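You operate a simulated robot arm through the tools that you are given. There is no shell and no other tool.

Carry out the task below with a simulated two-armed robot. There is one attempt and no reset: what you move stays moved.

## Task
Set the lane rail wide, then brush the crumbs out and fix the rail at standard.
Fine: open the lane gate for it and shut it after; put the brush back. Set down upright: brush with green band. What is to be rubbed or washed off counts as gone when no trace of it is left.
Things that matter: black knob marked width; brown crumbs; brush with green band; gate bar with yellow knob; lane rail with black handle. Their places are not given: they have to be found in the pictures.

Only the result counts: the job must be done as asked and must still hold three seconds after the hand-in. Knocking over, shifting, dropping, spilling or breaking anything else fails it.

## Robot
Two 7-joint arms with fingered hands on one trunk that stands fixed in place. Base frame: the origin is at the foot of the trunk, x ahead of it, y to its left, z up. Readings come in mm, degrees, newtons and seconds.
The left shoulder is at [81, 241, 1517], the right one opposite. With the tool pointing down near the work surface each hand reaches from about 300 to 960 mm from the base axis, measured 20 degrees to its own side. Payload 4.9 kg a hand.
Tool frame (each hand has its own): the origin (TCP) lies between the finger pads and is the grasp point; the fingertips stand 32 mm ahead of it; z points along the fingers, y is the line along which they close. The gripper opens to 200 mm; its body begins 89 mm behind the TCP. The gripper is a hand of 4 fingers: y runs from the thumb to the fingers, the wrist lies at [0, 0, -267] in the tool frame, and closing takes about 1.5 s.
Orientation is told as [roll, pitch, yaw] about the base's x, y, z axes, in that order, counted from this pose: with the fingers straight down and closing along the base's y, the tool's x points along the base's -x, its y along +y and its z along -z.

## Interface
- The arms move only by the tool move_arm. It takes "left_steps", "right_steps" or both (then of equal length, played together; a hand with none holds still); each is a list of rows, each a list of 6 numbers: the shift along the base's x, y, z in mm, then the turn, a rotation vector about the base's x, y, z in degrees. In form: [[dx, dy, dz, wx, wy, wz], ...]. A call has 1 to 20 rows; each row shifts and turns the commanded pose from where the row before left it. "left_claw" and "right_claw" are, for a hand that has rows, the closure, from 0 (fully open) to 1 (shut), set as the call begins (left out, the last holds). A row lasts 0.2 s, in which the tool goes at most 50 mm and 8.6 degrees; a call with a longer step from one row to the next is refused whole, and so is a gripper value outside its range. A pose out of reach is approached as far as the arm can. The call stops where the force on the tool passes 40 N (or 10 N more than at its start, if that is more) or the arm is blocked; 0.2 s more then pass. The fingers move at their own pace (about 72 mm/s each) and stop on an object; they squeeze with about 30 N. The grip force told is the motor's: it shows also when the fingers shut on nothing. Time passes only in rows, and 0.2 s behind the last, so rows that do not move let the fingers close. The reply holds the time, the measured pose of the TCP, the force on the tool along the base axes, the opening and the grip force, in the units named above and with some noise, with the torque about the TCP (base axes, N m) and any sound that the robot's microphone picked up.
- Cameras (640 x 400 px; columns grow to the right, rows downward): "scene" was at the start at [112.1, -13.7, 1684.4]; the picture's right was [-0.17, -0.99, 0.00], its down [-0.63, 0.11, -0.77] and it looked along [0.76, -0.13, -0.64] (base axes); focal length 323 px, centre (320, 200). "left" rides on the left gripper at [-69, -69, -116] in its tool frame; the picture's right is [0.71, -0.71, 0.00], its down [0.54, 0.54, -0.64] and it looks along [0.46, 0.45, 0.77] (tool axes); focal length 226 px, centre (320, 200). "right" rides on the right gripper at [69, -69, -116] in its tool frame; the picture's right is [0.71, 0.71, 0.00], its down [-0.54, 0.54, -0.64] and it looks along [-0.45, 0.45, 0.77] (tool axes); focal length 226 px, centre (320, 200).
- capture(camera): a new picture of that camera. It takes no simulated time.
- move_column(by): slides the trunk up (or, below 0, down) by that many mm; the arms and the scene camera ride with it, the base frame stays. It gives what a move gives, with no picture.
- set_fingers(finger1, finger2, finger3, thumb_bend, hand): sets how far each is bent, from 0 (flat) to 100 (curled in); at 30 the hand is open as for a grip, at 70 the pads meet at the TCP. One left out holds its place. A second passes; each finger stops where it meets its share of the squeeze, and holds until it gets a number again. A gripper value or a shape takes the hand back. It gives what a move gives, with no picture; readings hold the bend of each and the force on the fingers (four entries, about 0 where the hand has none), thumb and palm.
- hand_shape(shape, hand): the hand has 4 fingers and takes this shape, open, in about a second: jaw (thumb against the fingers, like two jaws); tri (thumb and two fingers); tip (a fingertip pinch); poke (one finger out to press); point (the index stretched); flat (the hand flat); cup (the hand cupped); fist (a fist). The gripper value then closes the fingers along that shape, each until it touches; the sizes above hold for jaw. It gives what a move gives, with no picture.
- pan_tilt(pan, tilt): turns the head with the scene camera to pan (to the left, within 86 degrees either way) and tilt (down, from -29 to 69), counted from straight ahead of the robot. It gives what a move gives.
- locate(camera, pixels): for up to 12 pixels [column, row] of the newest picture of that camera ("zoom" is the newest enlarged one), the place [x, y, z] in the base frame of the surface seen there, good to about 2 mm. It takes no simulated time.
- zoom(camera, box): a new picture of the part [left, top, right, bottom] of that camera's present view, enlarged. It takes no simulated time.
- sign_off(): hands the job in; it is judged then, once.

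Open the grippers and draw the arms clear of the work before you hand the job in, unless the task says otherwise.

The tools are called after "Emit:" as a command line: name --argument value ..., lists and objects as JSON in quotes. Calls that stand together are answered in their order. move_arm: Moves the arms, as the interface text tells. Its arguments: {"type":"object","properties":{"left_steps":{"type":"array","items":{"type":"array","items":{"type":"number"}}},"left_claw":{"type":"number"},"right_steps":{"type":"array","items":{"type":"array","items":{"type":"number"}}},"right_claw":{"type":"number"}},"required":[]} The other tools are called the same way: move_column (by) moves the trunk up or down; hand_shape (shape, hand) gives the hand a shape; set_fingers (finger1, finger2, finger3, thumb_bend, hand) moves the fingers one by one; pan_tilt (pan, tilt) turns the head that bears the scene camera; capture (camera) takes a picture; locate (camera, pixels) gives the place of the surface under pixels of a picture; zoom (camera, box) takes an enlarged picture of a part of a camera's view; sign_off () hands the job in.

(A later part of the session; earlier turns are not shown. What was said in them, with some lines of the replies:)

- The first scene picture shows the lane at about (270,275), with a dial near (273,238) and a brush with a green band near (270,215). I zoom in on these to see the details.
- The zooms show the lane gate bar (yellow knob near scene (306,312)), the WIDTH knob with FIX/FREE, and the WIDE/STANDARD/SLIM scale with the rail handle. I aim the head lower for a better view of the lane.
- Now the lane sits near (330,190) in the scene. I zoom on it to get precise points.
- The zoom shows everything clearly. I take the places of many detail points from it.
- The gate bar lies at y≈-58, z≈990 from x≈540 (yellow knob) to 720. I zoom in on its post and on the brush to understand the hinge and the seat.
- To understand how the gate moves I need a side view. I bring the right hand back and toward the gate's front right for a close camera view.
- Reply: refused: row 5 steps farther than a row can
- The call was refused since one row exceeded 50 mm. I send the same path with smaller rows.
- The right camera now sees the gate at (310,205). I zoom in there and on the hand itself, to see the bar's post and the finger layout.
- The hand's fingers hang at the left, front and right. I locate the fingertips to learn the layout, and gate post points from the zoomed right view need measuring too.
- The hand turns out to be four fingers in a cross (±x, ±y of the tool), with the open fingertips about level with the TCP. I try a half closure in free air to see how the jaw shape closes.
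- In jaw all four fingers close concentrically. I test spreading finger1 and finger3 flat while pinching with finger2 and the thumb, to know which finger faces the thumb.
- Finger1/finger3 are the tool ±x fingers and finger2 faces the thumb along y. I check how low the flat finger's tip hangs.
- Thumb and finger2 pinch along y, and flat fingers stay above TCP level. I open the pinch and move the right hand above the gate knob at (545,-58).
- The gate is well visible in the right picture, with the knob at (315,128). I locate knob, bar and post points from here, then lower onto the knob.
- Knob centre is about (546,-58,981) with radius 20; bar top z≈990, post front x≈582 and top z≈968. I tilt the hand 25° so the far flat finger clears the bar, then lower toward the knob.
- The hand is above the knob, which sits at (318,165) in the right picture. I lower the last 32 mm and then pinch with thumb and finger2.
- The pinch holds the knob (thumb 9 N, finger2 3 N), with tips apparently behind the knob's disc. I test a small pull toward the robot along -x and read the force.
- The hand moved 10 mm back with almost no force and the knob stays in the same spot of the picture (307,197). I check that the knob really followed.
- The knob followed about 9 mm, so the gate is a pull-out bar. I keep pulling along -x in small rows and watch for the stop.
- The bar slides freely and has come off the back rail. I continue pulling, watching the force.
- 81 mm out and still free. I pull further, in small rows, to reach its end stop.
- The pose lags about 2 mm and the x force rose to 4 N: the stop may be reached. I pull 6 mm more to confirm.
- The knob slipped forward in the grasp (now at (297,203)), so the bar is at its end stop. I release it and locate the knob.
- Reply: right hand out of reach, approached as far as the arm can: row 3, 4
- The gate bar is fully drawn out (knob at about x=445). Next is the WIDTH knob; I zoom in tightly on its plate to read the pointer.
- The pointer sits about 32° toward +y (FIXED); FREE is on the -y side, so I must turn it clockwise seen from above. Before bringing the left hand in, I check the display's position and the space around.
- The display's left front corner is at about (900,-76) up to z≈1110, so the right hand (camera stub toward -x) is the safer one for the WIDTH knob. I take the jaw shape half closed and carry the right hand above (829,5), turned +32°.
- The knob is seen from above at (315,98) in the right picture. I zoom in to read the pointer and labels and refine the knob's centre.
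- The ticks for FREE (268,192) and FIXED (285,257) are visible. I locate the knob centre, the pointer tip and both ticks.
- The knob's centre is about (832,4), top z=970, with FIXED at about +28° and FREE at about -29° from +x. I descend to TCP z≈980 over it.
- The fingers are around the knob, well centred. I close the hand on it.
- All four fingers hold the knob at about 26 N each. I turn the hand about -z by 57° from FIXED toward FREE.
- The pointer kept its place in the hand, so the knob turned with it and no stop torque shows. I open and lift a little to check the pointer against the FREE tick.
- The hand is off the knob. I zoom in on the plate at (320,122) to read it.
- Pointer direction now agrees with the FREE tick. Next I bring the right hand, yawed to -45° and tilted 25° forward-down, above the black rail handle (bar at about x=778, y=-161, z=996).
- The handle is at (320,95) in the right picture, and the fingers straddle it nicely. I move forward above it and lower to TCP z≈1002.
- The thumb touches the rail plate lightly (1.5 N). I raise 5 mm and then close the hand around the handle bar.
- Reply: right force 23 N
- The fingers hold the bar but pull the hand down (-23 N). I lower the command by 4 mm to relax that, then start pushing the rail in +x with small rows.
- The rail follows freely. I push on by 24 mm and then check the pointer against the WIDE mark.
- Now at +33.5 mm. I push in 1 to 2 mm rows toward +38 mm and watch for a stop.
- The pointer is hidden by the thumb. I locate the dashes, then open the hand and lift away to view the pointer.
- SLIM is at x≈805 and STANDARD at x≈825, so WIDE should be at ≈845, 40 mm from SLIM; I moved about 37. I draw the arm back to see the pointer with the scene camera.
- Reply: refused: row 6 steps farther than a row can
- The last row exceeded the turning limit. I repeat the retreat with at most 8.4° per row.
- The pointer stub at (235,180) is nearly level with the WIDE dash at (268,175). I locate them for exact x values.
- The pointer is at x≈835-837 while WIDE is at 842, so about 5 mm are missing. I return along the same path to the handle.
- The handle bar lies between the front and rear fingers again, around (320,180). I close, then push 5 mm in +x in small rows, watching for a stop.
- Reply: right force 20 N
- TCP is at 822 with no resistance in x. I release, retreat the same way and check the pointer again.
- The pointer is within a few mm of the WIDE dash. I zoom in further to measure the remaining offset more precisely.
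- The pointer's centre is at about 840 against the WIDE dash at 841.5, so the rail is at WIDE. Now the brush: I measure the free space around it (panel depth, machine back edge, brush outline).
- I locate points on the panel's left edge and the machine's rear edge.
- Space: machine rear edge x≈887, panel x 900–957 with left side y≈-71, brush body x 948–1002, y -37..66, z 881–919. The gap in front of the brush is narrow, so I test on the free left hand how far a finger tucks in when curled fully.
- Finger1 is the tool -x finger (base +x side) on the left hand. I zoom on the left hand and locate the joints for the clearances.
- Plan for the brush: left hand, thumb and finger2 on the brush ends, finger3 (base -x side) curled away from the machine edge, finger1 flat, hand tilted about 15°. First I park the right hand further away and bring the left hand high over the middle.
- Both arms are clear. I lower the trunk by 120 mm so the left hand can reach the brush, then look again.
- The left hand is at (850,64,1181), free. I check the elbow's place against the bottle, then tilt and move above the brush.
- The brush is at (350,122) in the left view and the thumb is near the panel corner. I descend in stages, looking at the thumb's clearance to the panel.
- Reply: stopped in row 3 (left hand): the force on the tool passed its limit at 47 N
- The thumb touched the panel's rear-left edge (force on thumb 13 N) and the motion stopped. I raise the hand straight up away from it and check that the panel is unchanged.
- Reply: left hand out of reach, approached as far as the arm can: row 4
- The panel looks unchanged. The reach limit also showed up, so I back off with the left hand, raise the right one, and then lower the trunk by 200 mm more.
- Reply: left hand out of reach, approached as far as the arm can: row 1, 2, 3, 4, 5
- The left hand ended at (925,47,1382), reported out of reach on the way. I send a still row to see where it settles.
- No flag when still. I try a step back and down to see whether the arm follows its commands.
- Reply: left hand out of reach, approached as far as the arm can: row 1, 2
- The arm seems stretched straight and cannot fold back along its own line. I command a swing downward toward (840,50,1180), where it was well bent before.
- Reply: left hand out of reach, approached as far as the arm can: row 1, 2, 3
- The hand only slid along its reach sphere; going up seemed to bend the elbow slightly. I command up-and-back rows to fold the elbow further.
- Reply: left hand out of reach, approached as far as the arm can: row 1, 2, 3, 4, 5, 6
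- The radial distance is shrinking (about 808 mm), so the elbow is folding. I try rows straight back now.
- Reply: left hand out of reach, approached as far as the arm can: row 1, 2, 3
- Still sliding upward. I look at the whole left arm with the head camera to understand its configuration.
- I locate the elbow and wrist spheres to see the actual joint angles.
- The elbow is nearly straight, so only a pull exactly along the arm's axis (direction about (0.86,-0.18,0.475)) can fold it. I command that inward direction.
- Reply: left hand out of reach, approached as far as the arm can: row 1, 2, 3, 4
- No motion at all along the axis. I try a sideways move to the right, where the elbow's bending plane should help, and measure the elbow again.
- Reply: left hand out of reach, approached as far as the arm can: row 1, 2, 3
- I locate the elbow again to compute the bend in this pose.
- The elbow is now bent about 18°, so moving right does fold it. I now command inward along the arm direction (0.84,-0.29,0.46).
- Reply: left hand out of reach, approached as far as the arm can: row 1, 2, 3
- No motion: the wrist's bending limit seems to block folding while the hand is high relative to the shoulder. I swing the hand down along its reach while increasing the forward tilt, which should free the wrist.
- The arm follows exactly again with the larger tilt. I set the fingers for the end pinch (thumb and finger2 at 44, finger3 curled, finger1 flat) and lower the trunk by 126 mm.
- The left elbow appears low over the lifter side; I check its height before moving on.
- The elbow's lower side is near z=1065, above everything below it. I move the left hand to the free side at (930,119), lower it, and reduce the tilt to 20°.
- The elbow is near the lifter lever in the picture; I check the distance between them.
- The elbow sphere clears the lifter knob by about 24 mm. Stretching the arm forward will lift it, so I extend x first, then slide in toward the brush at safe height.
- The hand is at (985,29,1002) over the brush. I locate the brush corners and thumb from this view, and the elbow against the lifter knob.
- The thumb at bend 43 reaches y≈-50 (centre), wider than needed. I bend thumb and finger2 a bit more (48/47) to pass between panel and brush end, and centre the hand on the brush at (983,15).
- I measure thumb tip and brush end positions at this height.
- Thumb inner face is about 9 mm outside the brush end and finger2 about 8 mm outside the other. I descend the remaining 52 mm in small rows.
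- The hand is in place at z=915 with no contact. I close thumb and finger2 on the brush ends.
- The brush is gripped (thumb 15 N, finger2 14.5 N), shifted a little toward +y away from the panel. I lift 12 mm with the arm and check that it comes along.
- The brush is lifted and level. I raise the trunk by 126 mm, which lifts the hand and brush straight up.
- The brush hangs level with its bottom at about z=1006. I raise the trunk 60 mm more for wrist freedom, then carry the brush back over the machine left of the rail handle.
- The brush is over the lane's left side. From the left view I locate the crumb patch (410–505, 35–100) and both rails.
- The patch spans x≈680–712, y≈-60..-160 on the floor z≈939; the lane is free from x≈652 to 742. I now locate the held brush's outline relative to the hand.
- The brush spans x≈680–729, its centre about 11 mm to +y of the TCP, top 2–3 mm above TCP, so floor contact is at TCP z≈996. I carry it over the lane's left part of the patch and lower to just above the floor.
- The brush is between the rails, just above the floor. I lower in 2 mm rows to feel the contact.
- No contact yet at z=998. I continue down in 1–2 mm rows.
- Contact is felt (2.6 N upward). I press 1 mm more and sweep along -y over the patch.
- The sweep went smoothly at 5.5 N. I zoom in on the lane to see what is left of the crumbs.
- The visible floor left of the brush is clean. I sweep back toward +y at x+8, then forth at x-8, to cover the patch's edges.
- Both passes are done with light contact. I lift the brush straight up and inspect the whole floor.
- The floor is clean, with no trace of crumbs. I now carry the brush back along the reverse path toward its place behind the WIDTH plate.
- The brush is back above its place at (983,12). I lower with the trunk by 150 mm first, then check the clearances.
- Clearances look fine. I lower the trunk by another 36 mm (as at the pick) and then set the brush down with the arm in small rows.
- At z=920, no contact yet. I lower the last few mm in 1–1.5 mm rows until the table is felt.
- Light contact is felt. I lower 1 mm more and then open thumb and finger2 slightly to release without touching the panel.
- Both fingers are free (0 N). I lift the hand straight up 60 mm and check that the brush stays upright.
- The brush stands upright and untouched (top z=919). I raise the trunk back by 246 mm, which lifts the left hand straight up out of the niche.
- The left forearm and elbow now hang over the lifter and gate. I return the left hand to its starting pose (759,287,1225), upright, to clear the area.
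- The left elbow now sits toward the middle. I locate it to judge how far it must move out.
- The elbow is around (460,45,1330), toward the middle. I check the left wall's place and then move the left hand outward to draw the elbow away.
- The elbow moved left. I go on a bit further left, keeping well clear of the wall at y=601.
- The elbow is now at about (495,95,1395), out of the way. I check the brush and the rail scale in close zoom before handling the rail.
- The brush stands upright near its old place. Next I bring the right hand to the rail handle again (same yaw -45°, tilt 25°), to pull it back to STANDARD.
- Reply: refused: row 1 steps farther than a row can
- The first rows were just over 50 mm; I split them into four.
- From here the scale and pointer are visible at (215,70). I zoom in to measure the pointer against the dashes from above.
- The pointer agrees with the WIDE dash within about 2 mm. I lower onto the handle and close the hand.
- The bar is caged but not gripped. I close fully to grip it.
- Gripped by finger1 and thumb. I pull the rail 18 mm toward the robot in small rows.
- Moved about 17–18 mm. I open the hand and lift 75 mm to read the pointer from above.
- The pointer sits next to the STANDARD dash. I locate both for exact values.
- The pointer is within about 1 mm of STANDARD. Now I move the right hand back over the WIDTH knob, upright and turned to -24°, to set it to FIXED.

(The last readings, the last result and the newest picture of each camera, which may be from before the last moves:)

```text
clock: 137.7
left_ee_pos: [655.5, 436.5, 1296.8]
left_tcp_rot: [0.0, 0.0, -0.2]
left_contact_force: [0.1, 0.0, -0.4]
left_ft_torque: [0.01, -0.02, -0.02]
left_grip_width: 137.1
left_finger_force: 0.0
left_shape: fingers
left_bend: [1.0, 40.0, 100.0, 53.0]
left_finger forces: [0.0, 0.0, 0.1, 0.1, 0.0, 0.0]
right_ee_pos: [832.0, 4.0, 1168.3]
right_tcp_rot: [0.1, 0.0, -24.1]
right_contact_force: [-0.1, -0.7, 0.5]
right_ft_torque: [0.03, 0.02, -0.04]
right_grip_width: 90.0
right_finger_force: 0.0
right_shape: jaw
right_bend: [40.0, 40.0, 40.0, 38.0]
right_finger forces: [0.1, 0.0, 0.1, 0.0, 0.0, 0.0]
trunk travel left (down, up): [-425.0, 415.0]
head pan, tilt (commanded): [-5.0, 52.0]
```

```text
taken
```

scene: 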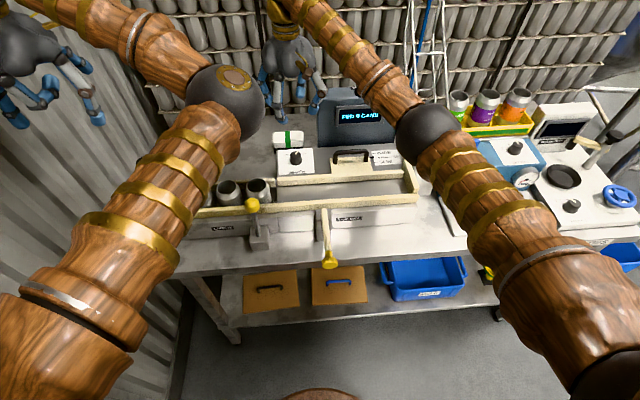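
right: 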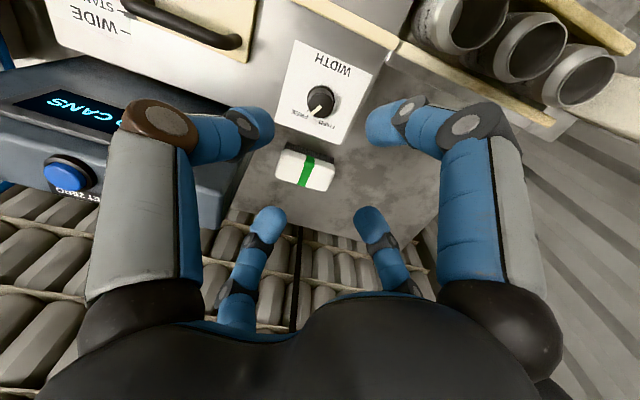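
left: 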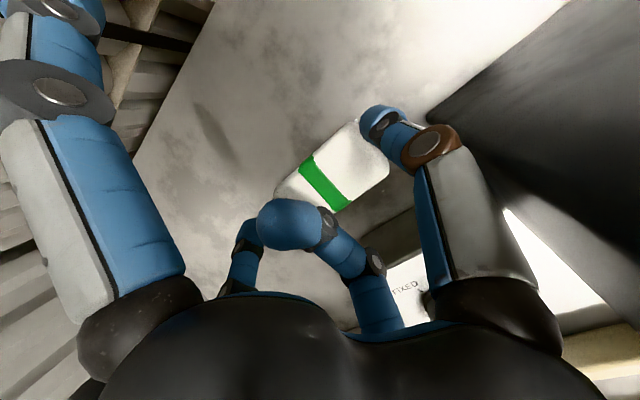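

The knob is at (318,100) under the hand and the arms are apart. I descend to TCP z≈979 over it.

Emit:
move_arm --right_steps '[[0, 0, -40, 0, 0, 0], [0, 0, -40, 0, 0, 0], [0, 0, -40, 0, 0, 0], [0, 0, -40, 0, 0, 0], [0, 0, -20, 0, 0, 0], [0, 0, -9, 0, 0, 0], [0, 0, 0, 0, 0, 0]]'

Emit:
capture --camera "right"

```text
clock: 139.3
left_ee_pos: [654.6, 437.3, 1295.2]
left_tcp_rot: [-0.1, 0.0, -0.2]
left_contact_force: [-0.8, 0.6, 0.3]
left_ft_torque: [0.01, 0.0, -0.01]
left_grip_width: 137.1
left_finger_force: 0.2
left_shape: fingers
left_bend: [1.0, 40.0, 100.0, 53.0]
left_finger forces: [0.0, 0.1, 0.0, 0.0, 0.0, 0.0]
right_ee_pos: [832.1, 3.2, 979.3]
right_tcp_rot: [0.0, 0.0, -23.9]
right_contact_force: [-0.1, -0.5, -0.7]
right_ft_torque: [0.01, -0.04, -0.01]
right_grip_width: 89.9
right_finger_force: 0.1
right_shape: jaw
right_bend: [40.0, 40.0, 40.0, 38.0]
right_finger forces: [0.1, 0.1, 0.0, 0.0, 0.0, 0.0]
trunk travel left (down, up): [-425.0, 415.0]
head pan, tilt (commanded): [-5.0, 52.0]
```

```text
taken
```

right: 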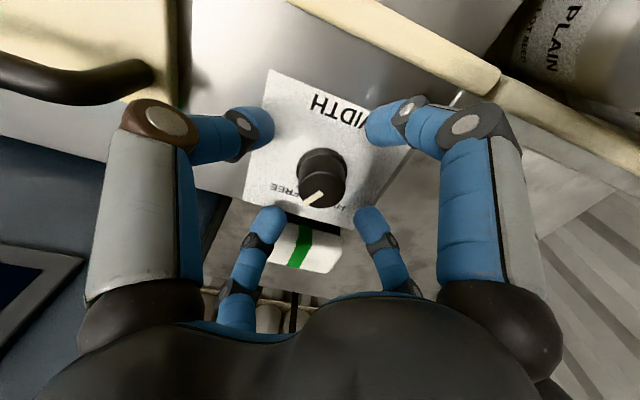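

The knob is centred between the fingers. I close on it, then turn +57° toward FIXED.

Emit:
move_arm --right_steps '[[0, 0, 0, 0, 0, 0], [0, 0, 0, 0, 0, 0], [0, 0, 0, 0, 0, 0], [0, 0, 0, 0, 0, 0], [0, 0, 0, 0, 0, 0], [0, 0, 0, 0, 0, 0]]' --right_claw 1.0

Emit:
move_arm --right_steps '[[0, 0, 0, 0, 0, 7], [0, 0, 0, 0, 0, 7], [0, 0, 0, 0, 0, 7], [0, 0, 0, 0, 0, 7], [0, 0, 0, 0, 0, 7], [0, 0, 0, 0, 0, 7], [0, 0, 0, 0, 0, 7], [0, 0, 0, 0, 0, 7], [0, 0, 0, 0, 0, 0]]'

Emit:
capture --camera "right"

```text
clock: 140.7
left_ee_pos: [655.5, 437.1, 1295.6]
left_tcp_rot: [0.0, 0.0, -0.2]
left_contact_force: [0.0, -0.6, 0.8]
left_ft_torque: [0.02, 0.0, -0.01]
left_grip_width: 137.1
left_finger_force: 0.1
left_shape: fingers
left_bend: [1.0, 40.0, 100.0, 53.0]
left_finger forces: [0.0, 0.0, 0.0, 0.0, 0.0, 0.1]
right_ee_pos: [833.1, 2.8, 979.5]
right_tcp_rot: [0.0, 0.0, -24.1]
right_contact_force: [-1.2, 1.6, -4.7]
right_ft_torque: [0.0, 0.09, 0.02]
right_grip_width: 28.2
right_finger_force: 30.0
right_shape: jaw
right_bend: [58.0, 58.0, 59.0, 59.0]
right_finger forces: [26.7, 26.2, 25.9, 0.1, 26.1, 0.1]
trunk travel left (down, up): [-425.0, 415.0]
head pan, tilt (commanded): [-5.0, 52.0]
```

```text
clock: 142.7
left_ee_pos: [656.1, 436.4, 1295.5]
left_tcp_rot: [-0.1, 0.0, -0.2]
left_contact_force: [-0.6, 0.3, 0.8]
left_ft_torque: [0.03, -0.01, 0.01]
left_grip_width: 137.0
left_finger_force: 0.0
left_shape: fingers
left_bend: [1.0, 40.0, 100.0, 53.0]
left_finger forces: [0.0, 0.0, 0.0, 0.0, 0.1, 0.1]
right_ee_pos: [833.4, 3.9, 979.2]
right_tcp_rot: [0.1, 0.2, 32.1]
right_contact_force: [6.9, 1.0, -5.4]
right_ft_torque: [-0.02, -0.18, 0.04]
right_grip_width: 28.1
right_finger_force: 29.6
right_shape: jaw
right_bend: [58.0, 58.0, 59.0, 59.0]
right_finger forces: [25.7, 25.5, 28.9, 0.0, 28.3, 0.0]
trunk travel left (down, up): [-425.0, 415.0]
head pan, tilt (commanded): [-5.0, 52.0]
```

```text
taken
```

right: 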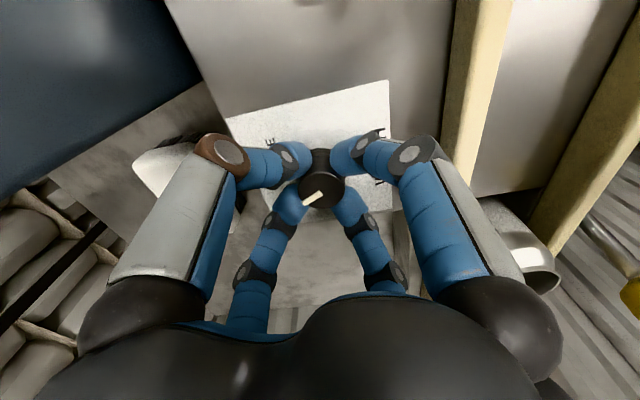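

The view is identical to the original FIXED picture. I open, lift 110 mm and check.

Emit:
move_arm --right_steps '[[0, 0, 0, 0, 0, 0], [0, 0, 0, 0, 0, 0], [0, 0, 0, 0, 0, 0], [0, 0, 0, 0, 0, 0], [0, 0, 30, 0, 0, 0], [0, 0, 40, 0, 0, 0], [0, 0, 40, 0, 0, 0], [0, 0, 40, 0, 0, 0], [0, 0, 0, 0, 0, 0]]' --right_claw 0.5

Emit:
capture --camera "right"

Emit:
zoom --camera "right" --box '[260, 40, 370, 150]'

```text
clock: 144.7
left_ee_pos: [655.5, 436.9, 1296.2]
left_tcp_rot: [0.0, 0.0, -0.3]
left_contact_force: [0.3, -0.4, -0.8]
left_ft_torque: [-0.03, 0.0, -0.03]
left_grip_width: 137.2
left_finger_force: 0.0
left_shape: fingers
left_bend: [1.0, 40.0, 100.0, 53.0]
left_finger forces: [0.0, 0.1, 0.0, 0.0, 0.0, 0.0]
right_ee_pos: [830.2, 2.1, 1129.4]
right_tcp_rot: [0.0, 0.1, 32.0]
right_contact_force: [0.1, -0.1, 0.7]
right_ft_torque: [0.0, -0.03, -0.02]
right_grip_width: 99.6
right_finger_force: 0.0
right_shape: jaw
right_bend: [38.0, 38.0, 38.0, 36.0]
right_finger forces: [0.1, 0.0, 0.0, 0.0, 0.0, 0.0]
trunk travel left (down, up): [-425.0, 415.0]
head pan, tilt (commanded): [-5.0, 52.0]
```

```text
taken
```

right: 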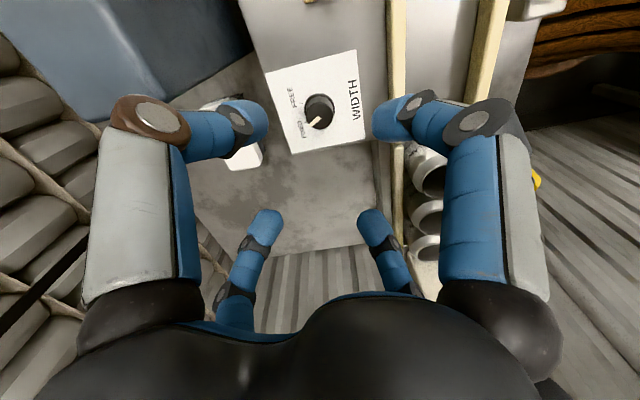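

```text
3.64 times, centred on (315, 95) of right
```

zoom: 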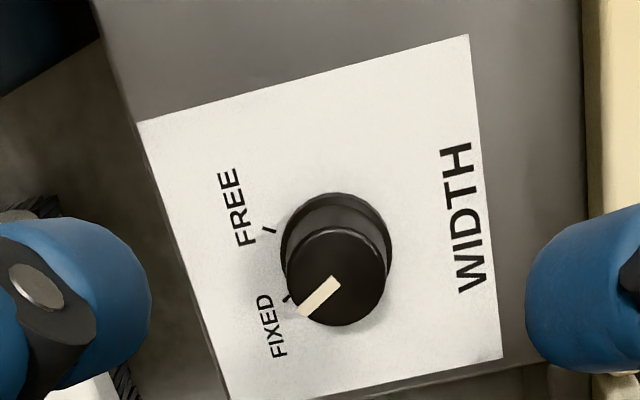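

The pointer aims at the FIXED tick. I locate pointer ends and knob centre to compare its angle with the original.

Emit:
locate --camera "zoom" --pixels '[[304, 312], [338, 282], [288, 298], [270, 230], [290, 275], [384, 275], [336, 323], [336, 230]]'

Emit:
zoom --camera "right" --box '[290, 75, 350, 140]'

```text
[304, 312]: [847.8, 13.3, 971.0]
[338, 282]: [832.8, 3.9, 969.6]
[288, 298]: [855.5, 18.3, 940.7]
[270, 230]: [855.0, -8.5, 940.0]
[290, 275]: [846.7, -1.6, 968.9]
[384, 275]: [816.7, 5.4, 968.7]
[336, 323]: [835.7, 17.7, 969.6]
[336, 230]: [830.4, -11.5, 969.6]
```

```text
6.15 times, centred on (320, 108) of right
```

zoom: 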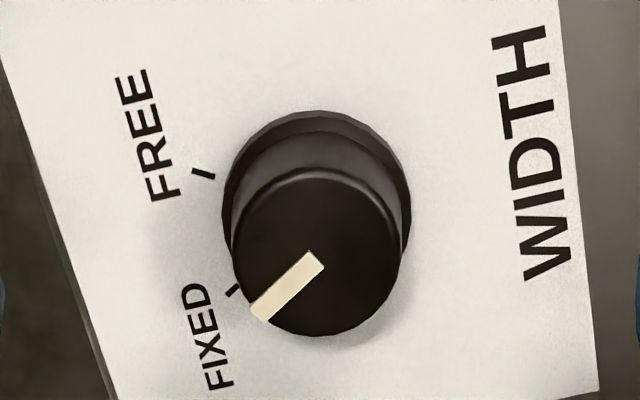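

The pointer is at about 32°, same as the FIXED tick. Now I take the right hand back to above the drawn-out gate knob near (442,-100).

Emit:
move_arm --right_steps '[[-20, -20, 20, 0, 0, -8], [-30, -25, 10, 0, 0, -8], [-35, -25, 0, 0, 0, -8], [-38, -20, 0, 0, 0, -8], [-45, -8, 0, 0, 0, 0], [-45, -8, -5, 0, 0, 0], [-45, -6, -10, 0, 0, 0], [-45, 0, -15, 0, 0, 0], [-45, 0, -15, 0, 0, 0], [-38, 10, -10, 0, 0, 0], [0, 0, 0, 0, 0, 0]]'

Emit:
set_fingers --hand "right" --finger1 0 --finger3 0 --finger2 35 --thumb_bend 35

Emit:
capture --camera "right"

Emit:
capture --camera "scene"

```text
clock: 147.1
left_ee_pos: [654.9, 437.2, 1294.8]
left_tcp_rot: [-0.1, 0.0, -0.1]
left_contact_force: [1.0, 0.4, -0.6]
left_ft_torque: [0.01, 0.03, 0.01]
left_grip_width: 137.1
left_finger_force: 0.0
left_shape: fingers
left_bend: [1.0, 40.0, 100.0, 53.0]
left_finger forces: [0.1, 0.0, 0.0, 0.0, 0.1, 0.0]
right_ee_pos: [443.9, -96.5, 1104.5]
right_tcp_rot: [0.0, 0.1, 0.0]
right_contact_force: [-0.5, 0.4, 0.1]
right_ft_torque: [0.01, 0.01, 0.0]
right_grip_width: 99.7
right_finger_force: 0.1
right_shape: jaw
right_bend: [38.0, 38.0, 38.0, 36.0]
right_finger forces: [0.1, 0.0, 0.1, 0.0, 0.0, 0.0]
trunk travel left (down, up): [-425.0, 415.0]
head pan, tilt (commanded): [-5.0, 52.0]
```

```text
clock: 148.1
left_ee_pos: [655.2, 437.2, 1296.2]
left_tcp_rot: [-0.1, 0.1, -0.1]
left_contact_force: [-0.8, -0.1, 0.3]
left_ft_torque: [0.02, 0.0, 0.01]
left_grip_width: 137.0
left_finger_force: 0.1
left_shape: fingers
left_bend: [1.0, 40.0, 100.0, 53.0]
left_finger forces: [0.0, 0.0, 0.0, 0.1, 0.2, 0.0]
right_ee_pos: [443.5, -98.3, 1105.4]
right_tcp_rot: [0.0, 0.0, 0.1]
right_contact_force: [0.7, -0.5, -0.1]
right_ft_torque: [0.03, 0.01, 0.0]
right_grip_width: 157.0
right_finger_force: 0.1
right_shape: fingers
right_bend: [1.0, 35.0, 1.0, 35.0]
right_finger forces: [0.0, 0.1, 0.0, 0.0, 0.0, 0.1]
trunk travel left (down, up): [-425.0, 415.0]
head pan, tilt (commanded): [-5.0, 52.0]
```

```text
taken
```

right: 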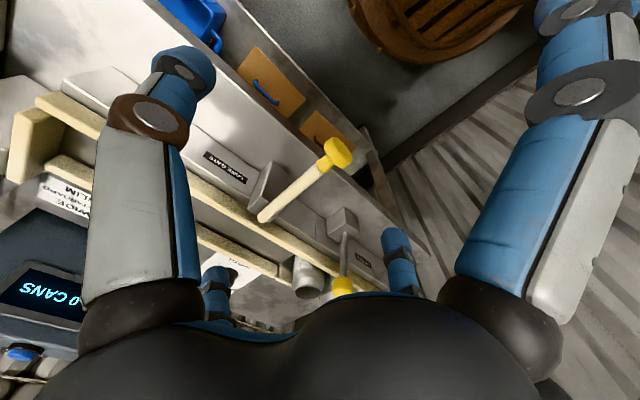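

```text
taken
```

scene: 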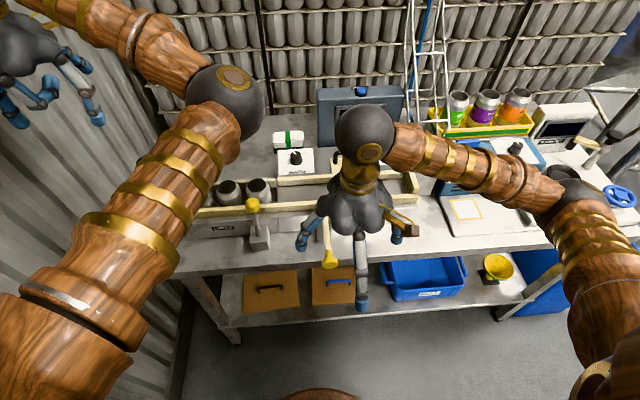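

The knob is at (337,152) in the right view. I locate it exactly and then move above it with a 15° tilt.

Emit:
locate --camera "right" --pixels '[[337, 148], [342, 158], [325, 165], [300, 185], [268, 215]]'

Emit:
move_arm --right_steps '[[0, 20, -10, 0, -5, 0], [0, 20, -20, 0, -5, 0], [0, 0, -20, 0, -5, 0], [0, 0, -15, 0, 0, 0], [0, 0, 0, 0, 0, 0]]'

Emit:
capture --camera "right"

```text
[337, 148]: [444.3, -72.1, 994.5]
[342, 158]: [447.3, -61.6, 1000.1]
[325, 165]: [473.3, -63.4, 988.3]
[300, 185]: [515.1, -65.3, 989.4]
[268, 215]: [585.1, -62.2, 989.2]
```

```text
clock: 149.3
left_ee_pos: [655.8, 437.5, 1296.0]
left_tcp_rot: [0.1, 0.0, -0.3]
left_contact_force: [0.3, 0.6, 0.1]
left_ft_torque: [0.0, 0.01, -0.01]
left_grip_width: 137.0
left_finger_force: 0.1
left_shape: fingers
left_bend: [1.0, 40.0, 100.0, 53.0]
left_finger forces: [0.0, 0.0, 0.1, 0.1, 0.0, 0.1]
right_ee_pos: [445.8, -56.6, 1039.3]
right_tcp_rot: [0.1, -15.0, 0.0]
right_contact_force: [0.1, -0.1, -0.1]
right_ft_torque: [0.01, 0.02, -0.04]
right_grip_width: 157.3
right_finger_force: 0.1
right_shape: fingers
right_bend: [1.0, 35.0, 1.0, 35.0]
right_finger forces: [0.1, 0.1, 0.1, 0.0, 0.1, 0.0]
trunk travel left (down, up): [-425.0, 415.0]
head pan, tilt (commanded): [-5.0, 52.0]
```

```text
taken
```

right: 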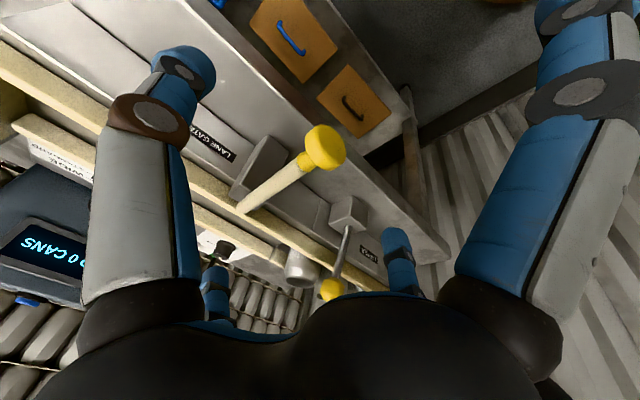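

The knob is right below. I lower to z=984 with TCP x≈447 and pinch it.

Emit:
move_arm --right_steps '[[0, 0, -20, 0, 0, 0], [0, 0, -20, 0, 0, 0], [1, 0, -15, 0, 0, 0], [0, 0, 0, 0, 0, 0]]'

Emit:
set_fingers --hand "right" --finger2 70 --thumb_bend 70

Emit:
capture --camera "right"

```text
clock: 150.3
left_ee_pos: [655.6, 438.0, 1295.8]
left_tcp_rot: [0.0, 0.0, -0.2]
left_contact_force: [-0.5, -0.7, 0.4]
left_ft_torque: [-0.02, -0.02, -0.03]
left_grip_width: 136.9
left_finger_force: 0.0
left_shape: fingers
left_bend: [1.0, 40.0, 100.0, 53.0]
left_finger forces: [0.0, 0.0, 0.0, 0.1, 0.0, 0.0]
right_ee_pos: [446.3, -58.8, 985.4]
right_tcp_rot: [0.0, -15.0, 0.0]
right_contact_force: [1.2, -0.7, -0.9]
right_ft_torque: [0.0, 0.0, -0.03]
right_grip_width: 157.2
right_finger_force: 0.1
right_shape: fingers
right_bend: [1.0, 35.0, 1.0, 35.0]
right_finger forces: [0.1, 0.0, 0.0, 0.0, 0.0, 0.1]
trunk travel left (down, up): [-425.0, 415.0]
head pan, tilt (commanded): [-5.0, 52.0]
```

```text
clock: 151.3
left_ee_pos: [655.1, 434.9, 1295.5]
left_tcp_rot: [0.0, 0.0, -0.3]
left_contact_force: [0.4, -0.8, -0.2]
left_ft_torque: [-0.02, 0.01, -0.01]
left_grip_width: 136.8
left_finger_force: 0.0
left_shape: fingers
left_bend: [1.0, 40.0, 100.0, 53.0]
left_finger forces: [0.1, 0.0, 0.0, 0.1, 0.0, 0.0]
right_ee_pos: [446.1, -59.4, 985.4]
right_tcp_rot: [0.1, -15.0, 0.0]
right_contact_force: [-0.9, -5.4, -3.5]
right_ft_torque: [-0.06, 0.04, -0.01]
right_grip_width: 128.1
right_finger_force: 5.9
right_shape: fingers
right_bend: [1.0, 68.0, 1.0, 67.0]
right_finger forces: [0.0, 3.4, 0.1, 0.0, 8.5, 0.1]
trunk travel left (down, up): [-425.0, 415.0]
head pan, tilt (commanded): [-5.0, 52.0]
```

```text
taken
```

right: 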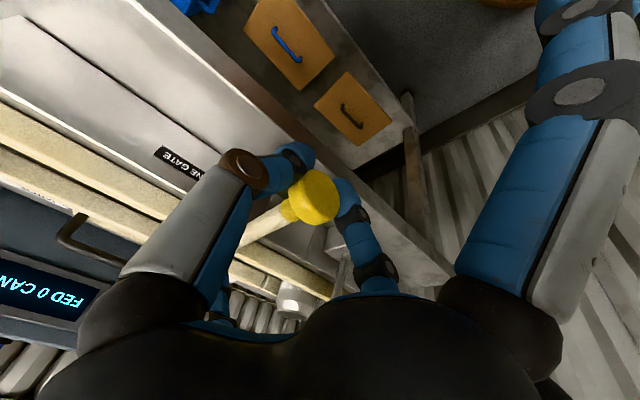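

The knob is held at bend 68/67. I push it in +x in 8 mm rows and watch the force.

Emit:
move_arm --right_steps '[[3, 0, 0, 0, 0, 0], [6, 0, 0, 0, 0, 0], [8, 0, 0, 0, 0, 0], [8, 0, 0, 0, 0, 0], [8, 0, 0, 0, 0, 0], [8, 0, 0, 0, 0, 0], [8, 0, 0, 0, 0, 0], [0, 0, 0, 0, 0, 0]]'

Emit:
capture --camera "right"

```text
clock: 153.1
left_ee_pos: [654.6, 435.9, 1297.0]
left_tcp_rot: [0.0, 0.0, -0.2]
left_contact_force: [0.3, 0.5, -0.9]
left_ft_torque: [0.01, 0.02, -0.02]
left_grip_width: 137.3
left_finger_force: 0.0
left_shape: fingers
left_bend: [1.0, 40.0, 100.0, 53.0]
left_finger forces: [0.1, 0.0, 0.1, 0.0, 0.1, 0.0]
right_ee_pos: [495.2, -60.0, 986.0]
right_tcp_rot: [0.0, -15.0, 0.1]
right_contact_force: [-0.3, -6.2, -4.1]
right_ft_torque: [-0.03, 0.01, -0.05]
right_grip_width: 128.3
right_finger_force: 6.0
right_shape: fingers
right_bend: [1.0, 68.0, 1.0, 67.0]
right_finger forces: [0.0, 3.5, 0.0, 0.0, 9.4, 0.0]
trunk travel left (down, up): [-425.0, 415.0]
head pan, tilt (commanded): [-5.0, 52.0]
```

```text
taken
```

right: 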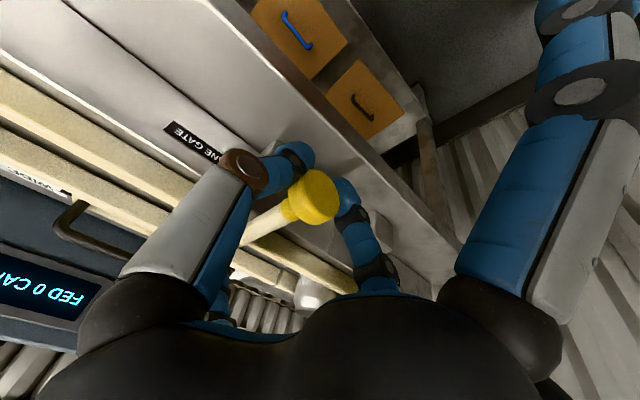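

The bar follows freely (495 mm now). I push the remaining way, with small rows near the end to feel the stop.

Emit:
move_arm --right_steps '[[8, 0, 0, 0, 0, 0], [8, 0, 0, 0, 0, 0], [8, 0, 0, 0, 0, 0], [8, 0, 0, 0, 0, 0], [6, 0, 0, 0, 0, 0], [4, 0, 0, 0, 0, 0], [3, 0, 0, 0, 0, 0], [3, 0, 0, 0, 0, 0], [2, 0, 0, 0, 0, 0], [0, 0, 0, 0, 0, 0]]'

Emit:
capture --camera "right"

Emit:
locate --camera "right" --pixels '[[312, 190], [318, 200], [305, 200], [280, 215]]'

```text
clock: 155.3
left_ee_pos: [655.9, 436.2, 1295.5]
left_tcp_rot: [0.1, 0.0, -0.2]
left_contact_force: [-1.0, -0.1, -0.3]
left_ft_torque: [0.04, 0.02, 0.0]
left_grip_width: 137.1
left_finger_force: 0.0
left_shape: fingers
left_bend: [1.0, 40.0, 100.0, 53.0]
left_finger forces: [0.0, 0.0, 0.1, 0.0, 0.0, 0.0]
right_ee_pos: [545.0, -60.1, 985.7]
right_tcp_rot: [0.0, -15.1, 0.0]
right_contact_force: [-0.4, -5.2, -3.3]
right_ft_torque: [-0.05, 0.03, -0.08]
right_grip_width: 127.9
right_finger_force: 5.9
right_shape: fingers
right_bend: [1.0, 68.0, 1.0, 67.0]
right_finger forces: [0.1, 3.4, 0.0, 0.1, 8.3, 0.0]
trunk travel left (down, up): [-425.0, 415.0]
head pan, tilt (commanded): [-5.0, 52.0]
```

```text
taken
```

right: 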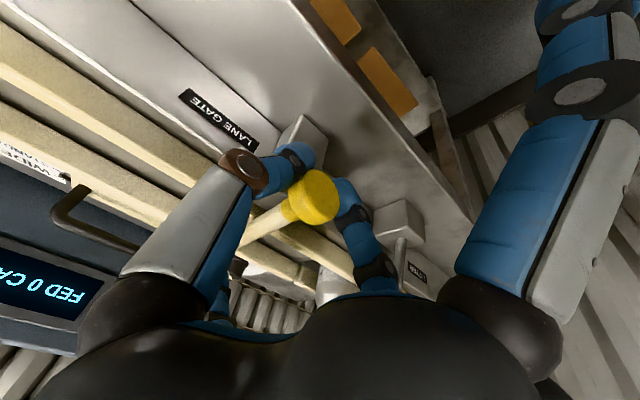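

```text
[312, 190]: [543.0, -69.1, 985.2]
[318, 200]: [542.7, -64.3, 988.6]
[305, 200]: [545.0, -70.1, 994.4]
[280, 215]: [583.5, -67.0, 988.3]
```

The knob face is back at about x=543. I push a few mm more in 1 mm rows to feel whether it is against the closed stop.

Emit:
move_arm --right_steps '[[1, 0, 0, 0, 0, 0], [1, 0, 0, 0, 0, 0], [1, 0, 0, 0, 0, 0], [0, 0, 0, 0, 0, 0]]'

Emit:
capture --camera "right"

Emit:
locate --camera "right" --pixels '[[312, 190], [318, 200], [305, 200], [310, 185], [280, 215]]'

```text
clock: 156.3
left_ee_pos: [654.6, 436.0, 1297.3]
left_tcp_rot: [-0.1, -0.1, -0.1]
left_contact_force: [1.0, -0.3, 0.2]
left_ft_torque: [0.01, 0.03, -0.02]
left_grip_width: 136.9
left_finger_force: 0.1
left_shape: fingers
left_bend: [1.0, 40.0, 100.0, 53.0]
left_finger forces: [0.0, 0.1, 0.1, 0.0, 0.1, 0.0]
right_ee_pos: [547.0, -58.3, 984.9]
right_tcp_rot: [-0.1, -15.0, 0.0]
right_contact_force: [-7.3, -5.2, -2.7]
right_ft_torque: [-0.04, 0.14, -0.15]
right_grip_width: 128.2
right_finger_force: 6.6
right_shape: fingers
right_bend: [1.0, 68.0, 1.0, 67.0]
right_finger forces: [0.0, 3.2, 0.0, 0.0, 9.9, 0.0]
trunk travel left (down, up): [-425.0, 415.0]
head pan, tilt (commanded): [-5.0, 52.0]
```

```text
taken
```

right: 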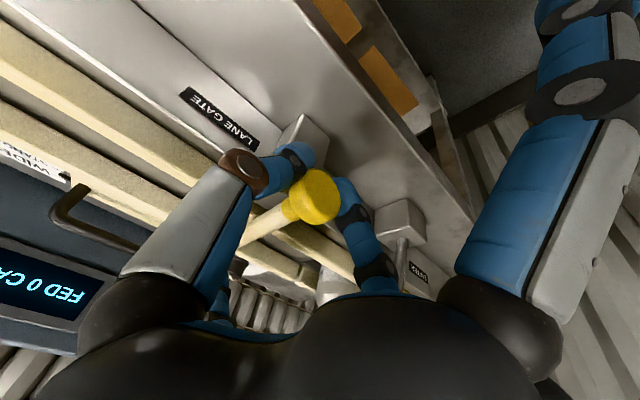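

```text
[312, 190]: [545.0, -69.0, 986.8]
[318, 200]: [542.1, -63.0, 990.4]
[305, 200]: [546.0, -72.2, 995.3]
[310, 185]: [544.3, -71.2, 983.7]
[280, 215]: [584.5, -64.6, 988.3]
```

The x force rose to -7 N: the gate is against its closed stop. I release the knob and lift the hand off.

Emit:
move_arm --right_steps '[[-1, 0, 0, 0, 0, 0], [0, 0, 0, 0, 0, 0]]'

Emit:
set_fingers --hand "right" --finger2 35 --thumb_bend 35

Emit:
move_arm --right_steps '[[0, 0, 15, 0, 0, 0], [0, 0, 20, 0, 0, 0], [0, 0, 30, 0, 5, 0], [0, -10, 35, 0, 5, 0], [-10, -30, 30, 0, 5, 0], [-20, -40, 15, 0, 0, 0], [-20, -40, 10, 0, 0, 0], [-20, -40, 10, 0, 0, 0], [-10, -40, 10, 0, 0, 0], [0, 0, 0, 0, 0, 0]]'

Emit:
capture --camera "scene"

Emit:
zoom --camera "scene" --box '[260, 110, 440, 250]'

```text
clock: 156.9
left_ee_pos: [654.9, 435.9, 1296.4]
left_tcp_rot: [0.0, -0.1, -0.3]
left_contact_force: [0.7, 0.6, -0.2]
left_ft_torque: [-0.01, 0.02, 0.01]
left_grip_width: 136.8
left_finger_force: 0.0
left_shape: fingers
left_bend: [1.0, 40.0, 100.0, 53.0]
left_finger forces: [0.1, 0.0, 0.0, 0.0, 0.0, 0.0]
right_ee_pos: [547.6, -58.8, 985.5]
right_tcp_rot: [0.0, -15.1, 0.1]
right_contact_force: [-5.8, -4.1, -4.6]
right_ft_torque: [-0.03, 0.08, -0.07]
right_grip_width: 128.0
right_finger_force: 6.8
right_shape: fingers
right_bend: [1.0, 68.0, 1.0, 67.0]
right_finger forces: [0.0, 3.7, 0.1, 0.0, 9.6, 0.0]
trunk travel left (down, up): [-425.0, 415.0]
head pan, tilt (commanded): [-5.0, 52.0]
```

```text
clock: 157.9
left_ee_pos: [656.0, 436.0, 1295.4]
left_tcp_rot: [0.0, -0.1, -0.3]
left_contact_force: [0.2, 0.0, -0.8]
left_ft_torque: [0.03, 0.01, 0.0]
left_grip_width: 137.0
left_finger_force: 0.2
left_shape: fingers
left_bend: [1.0, 40.0, 100.0, 53.0]
left_finger forces: [0.0, 0.1, 0.1, 0.0, 0.0, 0.0]
right_ee_pos: [547.5, -57.7, 986.1]
right_tcp_rot: [0.0, -15.0, 0.1]
right_contact_force: [-0.1, -0.7, -0.4]
right_ft_torque: [0.04, -0.01, -0.01]
right_grip_width: 156.8
right_finger_force: 0.1
right_shape: fingers
right_bend: [1.0, 35.0, 1.0, 35.0]
right_finger forces: [0.0, 0.0, 0.1, 0.0, 0.1, 0.0]
trunk travel left (down, up): [-425.0, 415.0]
head pan, tilt (commanded): [-5.0, 52.0]
```

```text
clock: 160.1
left_ee_pos: [655.0, 438.7, 1294.7]
left_tcp_rot: [0.0, 0.0, -0.2]
left_contact_force: [0.1, 0.0, -0.9]
left_ft_torque: [0.03, 0.02, -0.01]
left_grip_width: 137.2
left_finger_force: 0.0
left_shape: fingers
left_bend: [1.0, 40.0, 100.0, 53.0]
left_finger forces: [0.1, 0.1, 0.0, 0.0, 0.0, 0.1]
right_ee_pos: [467.3, -257.5, 1160.6]
right_tcp_rot: [0.1, 0.1, 0.1]
right_contact_force: [0.7, 0.6, -0.4]
right_ft_torque: [-0.02, 0.04, 0.04]
right_grip_width: 157.1
right_finger_force: 0.0
right_shape: fingers
right_bend: [1.0, 35.0, 1.0, 35.0]
right_finger forces: [0.0, 0.0, 0.0, 0.0, 0.0, 0.0]
trunk travel left (down, up): [-425.0, 415.0]
head pan, tilt (commanded): [-5.0, 52.0]
```

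```text
taken
```

scene: 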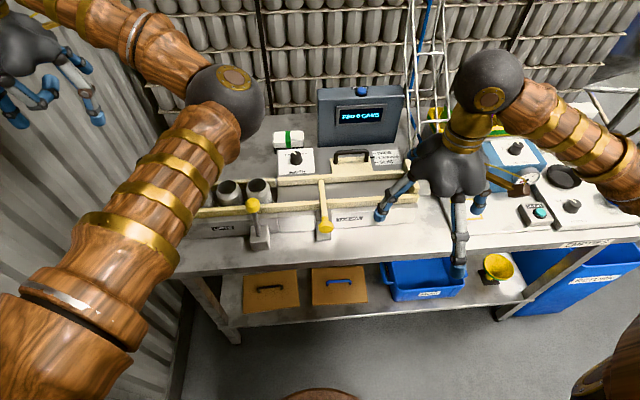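

```text
2.86 times, centred on (350, 180) of scene
```

zoom: 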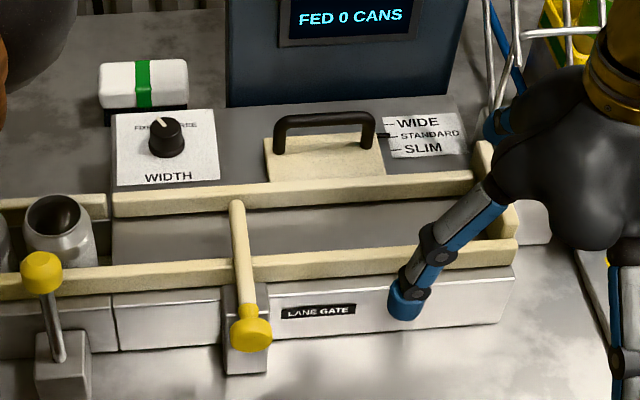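

The gate is shut, knob at FIXED, brush upright, rail at STANDARD. I zoom in once more on the scale and the WIDTH knob for a final reading.

Emit:
zoom --camera "scene" --box '[364, 146, 384, 158.5]'

Emit:
locate --camera "zoom" --pixels '[[310, 280], [310, 285], [310, 275], [290, 280], [290, 285], [355, 291], [365, 290], [340, 220], [365, 363], [300, 290]]'

Emit:
zoom --camera "scene" --box '[264, 124, 324, 176]'

```text
16.00 times, centred on (374, 152) of scene
```

zoom: 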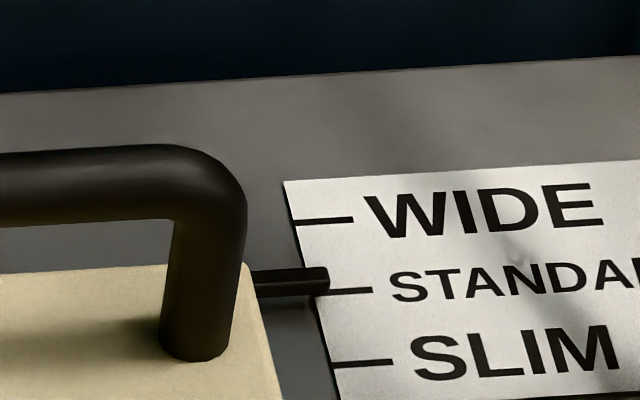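

```text
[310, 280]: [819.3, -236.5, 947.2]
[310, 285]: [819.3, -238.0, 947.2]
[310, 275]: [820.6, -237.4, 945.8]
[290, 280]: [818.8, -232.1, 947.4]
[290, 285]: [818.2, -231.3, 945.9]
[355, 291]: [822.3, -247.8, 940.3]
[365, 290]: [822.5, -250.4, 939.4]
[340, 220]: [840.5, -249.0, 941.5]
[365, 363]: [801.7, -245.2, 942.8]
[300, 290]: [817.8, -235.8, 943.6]
```

```text
7.69 times, centred on (294, 150) of scene
```

zoom: 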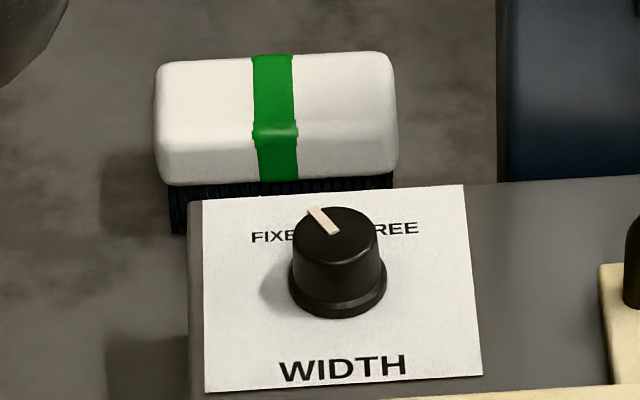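

All states read right: pointer next to STANDARD (same offset as at the start for SLIM), WIDTH at FIXED, brush upright, gate shut. I open both hands and draw the right arm further away.

Emit:
move_arm --right_steps '[[0, -35, 20, 0, 0, 0], [0, -35, 20, 0, 0, 0], [0, -35, 20, 0, 0, 0], [0, -35, 20, 0, 0, 0], [0, 0, 0, 0, 0, 0]]'

Emit:
hand_shape --hand "right" --shape "jaw"

Emit:
hand_shape --hand "left" --shape "jaw"

Emit:
capture --camera "scene"

Emit:
zoom --camera "scene" --box '[260, 110, 460, 260]'

```text
clock: 161.3
left_ee_pos: [656.2, 436.2, 1295.9]
left_tcp_rot: [0.1, 0.0, -0.2]
left_contact_force: [0.5, -0.1, -0.3]
left_ft_torque: [0.0, 0.05, -0.01]
left_grip_width: 137.1
left_finger_force: 0.1
left_shape: fingers
left_bend: [1.0, 40.0, 100.0, 53.0]
left_finger forces: [0.0, 0.1, 0.0, 0.1, 0.0, 0.1]
right_ee_pos: [468.6, -399.5, 1240.6]
right_tcp_rot: [0.0, 0.0, 0.0]
right_contact_force: [0.0, 0.8, -0.5]
right_ft_torque: [-0.01, 0.02, -0.01]
right_grip_width: 156.8
right_finger_force: 0.1
right_shape: fingers
right_bend: [1.0, 35.0, 1.0, 35.0]
right_finger forces: [0.0, 0.0, 0.1, 0.1, 0.1, 0.0]
trunk travel left (down, up): [-425.0, 415.0]
head pan, tilt (commanded): [-5.0, 52.0]
```

```text
clock: 162.2
left_ee_pos: [654.9, 436.6, 1296.0]
left_tcp_rot: [0.1, 0.0, -0.2]
left_contact_force: [0.3, 0.2, 0.2]
left_ft_torque: [0.02, -0.01, 0.0]
left_grip_width: 137.2
left_finger_force: 0.1
left_shape: fingers
left_bend: [1.0, 40.0, 100.0, 53.0]
left_finger forces: [0.1, 0.1, 0.0, 0.1, 0.1, 0.1]
right_ee_pos: [468.8, -397.8, 1239.8]
right_tcp_rot: [0.1, 0.0, 0.0]
right_contact_force: [-0.2, 0.2, 0.2]
right_ft_torque: [0.0, 0.0, -0.05]
right_grip_width: 199.9
right_finger_force: 0.1
right_shape: jaw
right_bend: [30.0, 30.0, 30.0, 30.0]
right_finger forces: [0.0, 0.0, 0.0, 0.1, 0.0, 0.0]
trunk travel left (down, up): [-425.0, 415.0]
head pan, tilt (commanded): [-5.0, 52.0]
```

```text
clock: 163.1
left_ee_pos: [654.0, 436.4, 1295.6]
left_tcp_rot: [-0.1, 0.0, -0.3]
left_contact_force: [-0.7, -0.8, 0.1]
left_ft_torque: [-0.01, -0.02, 0.03]
left_grip_width: 200.0
left_finger_force: 0.0
left_shape: jaw
left_bend: [30.0, 30.0, 30.0, 30.0]
left_finger forces: [0.0, 0.1, 0.0, 0.1, 0.1, 0.1]
right_ee_pos: [468.4, -398.3, 1240.7]
right_tcp_rot: [-0.1, 0.0, 0.1]
right_contact_force: [0.5, -0.1, -0.1]
right_ft_torque: [0.03, 0.02, 0.01]
right_grip_width: 199.7
right_finger_force: 0.0
right_shape: jaw
right_bend: [30.0, 30.0, 30.0, 30.0]
right_finger forces: [0.0, 0.1, 0.1, 0.1, 0.0, 0.0]
trunk travel left (down, up): [-425.0, 415.0]
head pan, tilt (commanded): [-5.0, 52.0]
```

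```text
taken
```

scene: 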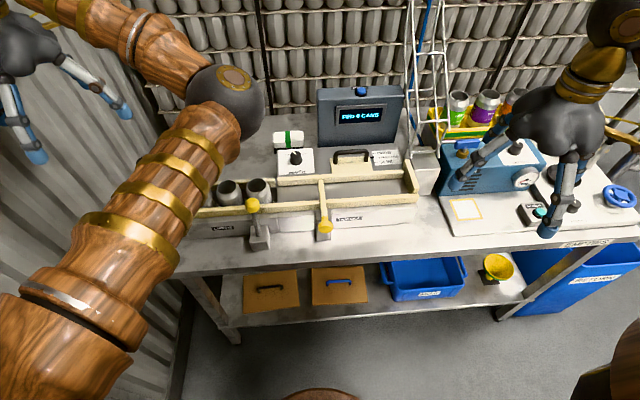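

```text
2.67 times, centred on (360, 185) of scene
```

zoom: 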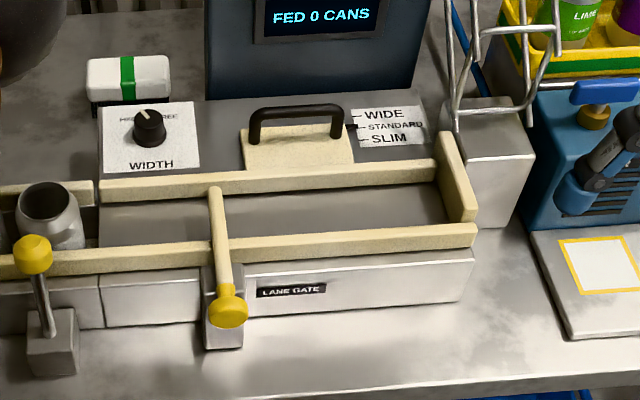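

The lane is clean, the gate bar lies across it shut, the rail is at STANDARD and FIXED, the brush stands in its place, and both hands are open and clear. I hand the job in.

Emit:
sign_off

```text
The job is handed in.
```

I set the lane rail wide, brushed out the crumbs, and put the rail back at STANDARD with the WIDTH knob on FIXED. The job is handed in, but I don't have the result of the judging.

- **Gate:** I opened it first and pushed it back against its closed stop at the end.
- **Rail:** by the pictures it was within about 2 mm of WIDE while I brushed. It now sits 1 to 3 mm from the STANDARD mark.
- **Crumbs:** I swept the lane three times, and the close-up afterwards shows no trace on the floor.
- **Brush:** it stands upright behind the WIDTH plate, about 13 mm left of where it started. The display panel next to it left no room to set it down closer.
- **Panel contact:** on my first try for the brush, the left thumb pushed against the edge of the "FED 0 CANS" display panel and the move stopped at 47 N. In the pictures the panel looks unmoved and still works.

Both hands are open and clear of the work. At the end the left arm hid the sweep bottle and some of the cans from the camera, so I didn't check those again. None of the arm moves touched anything except the panel.
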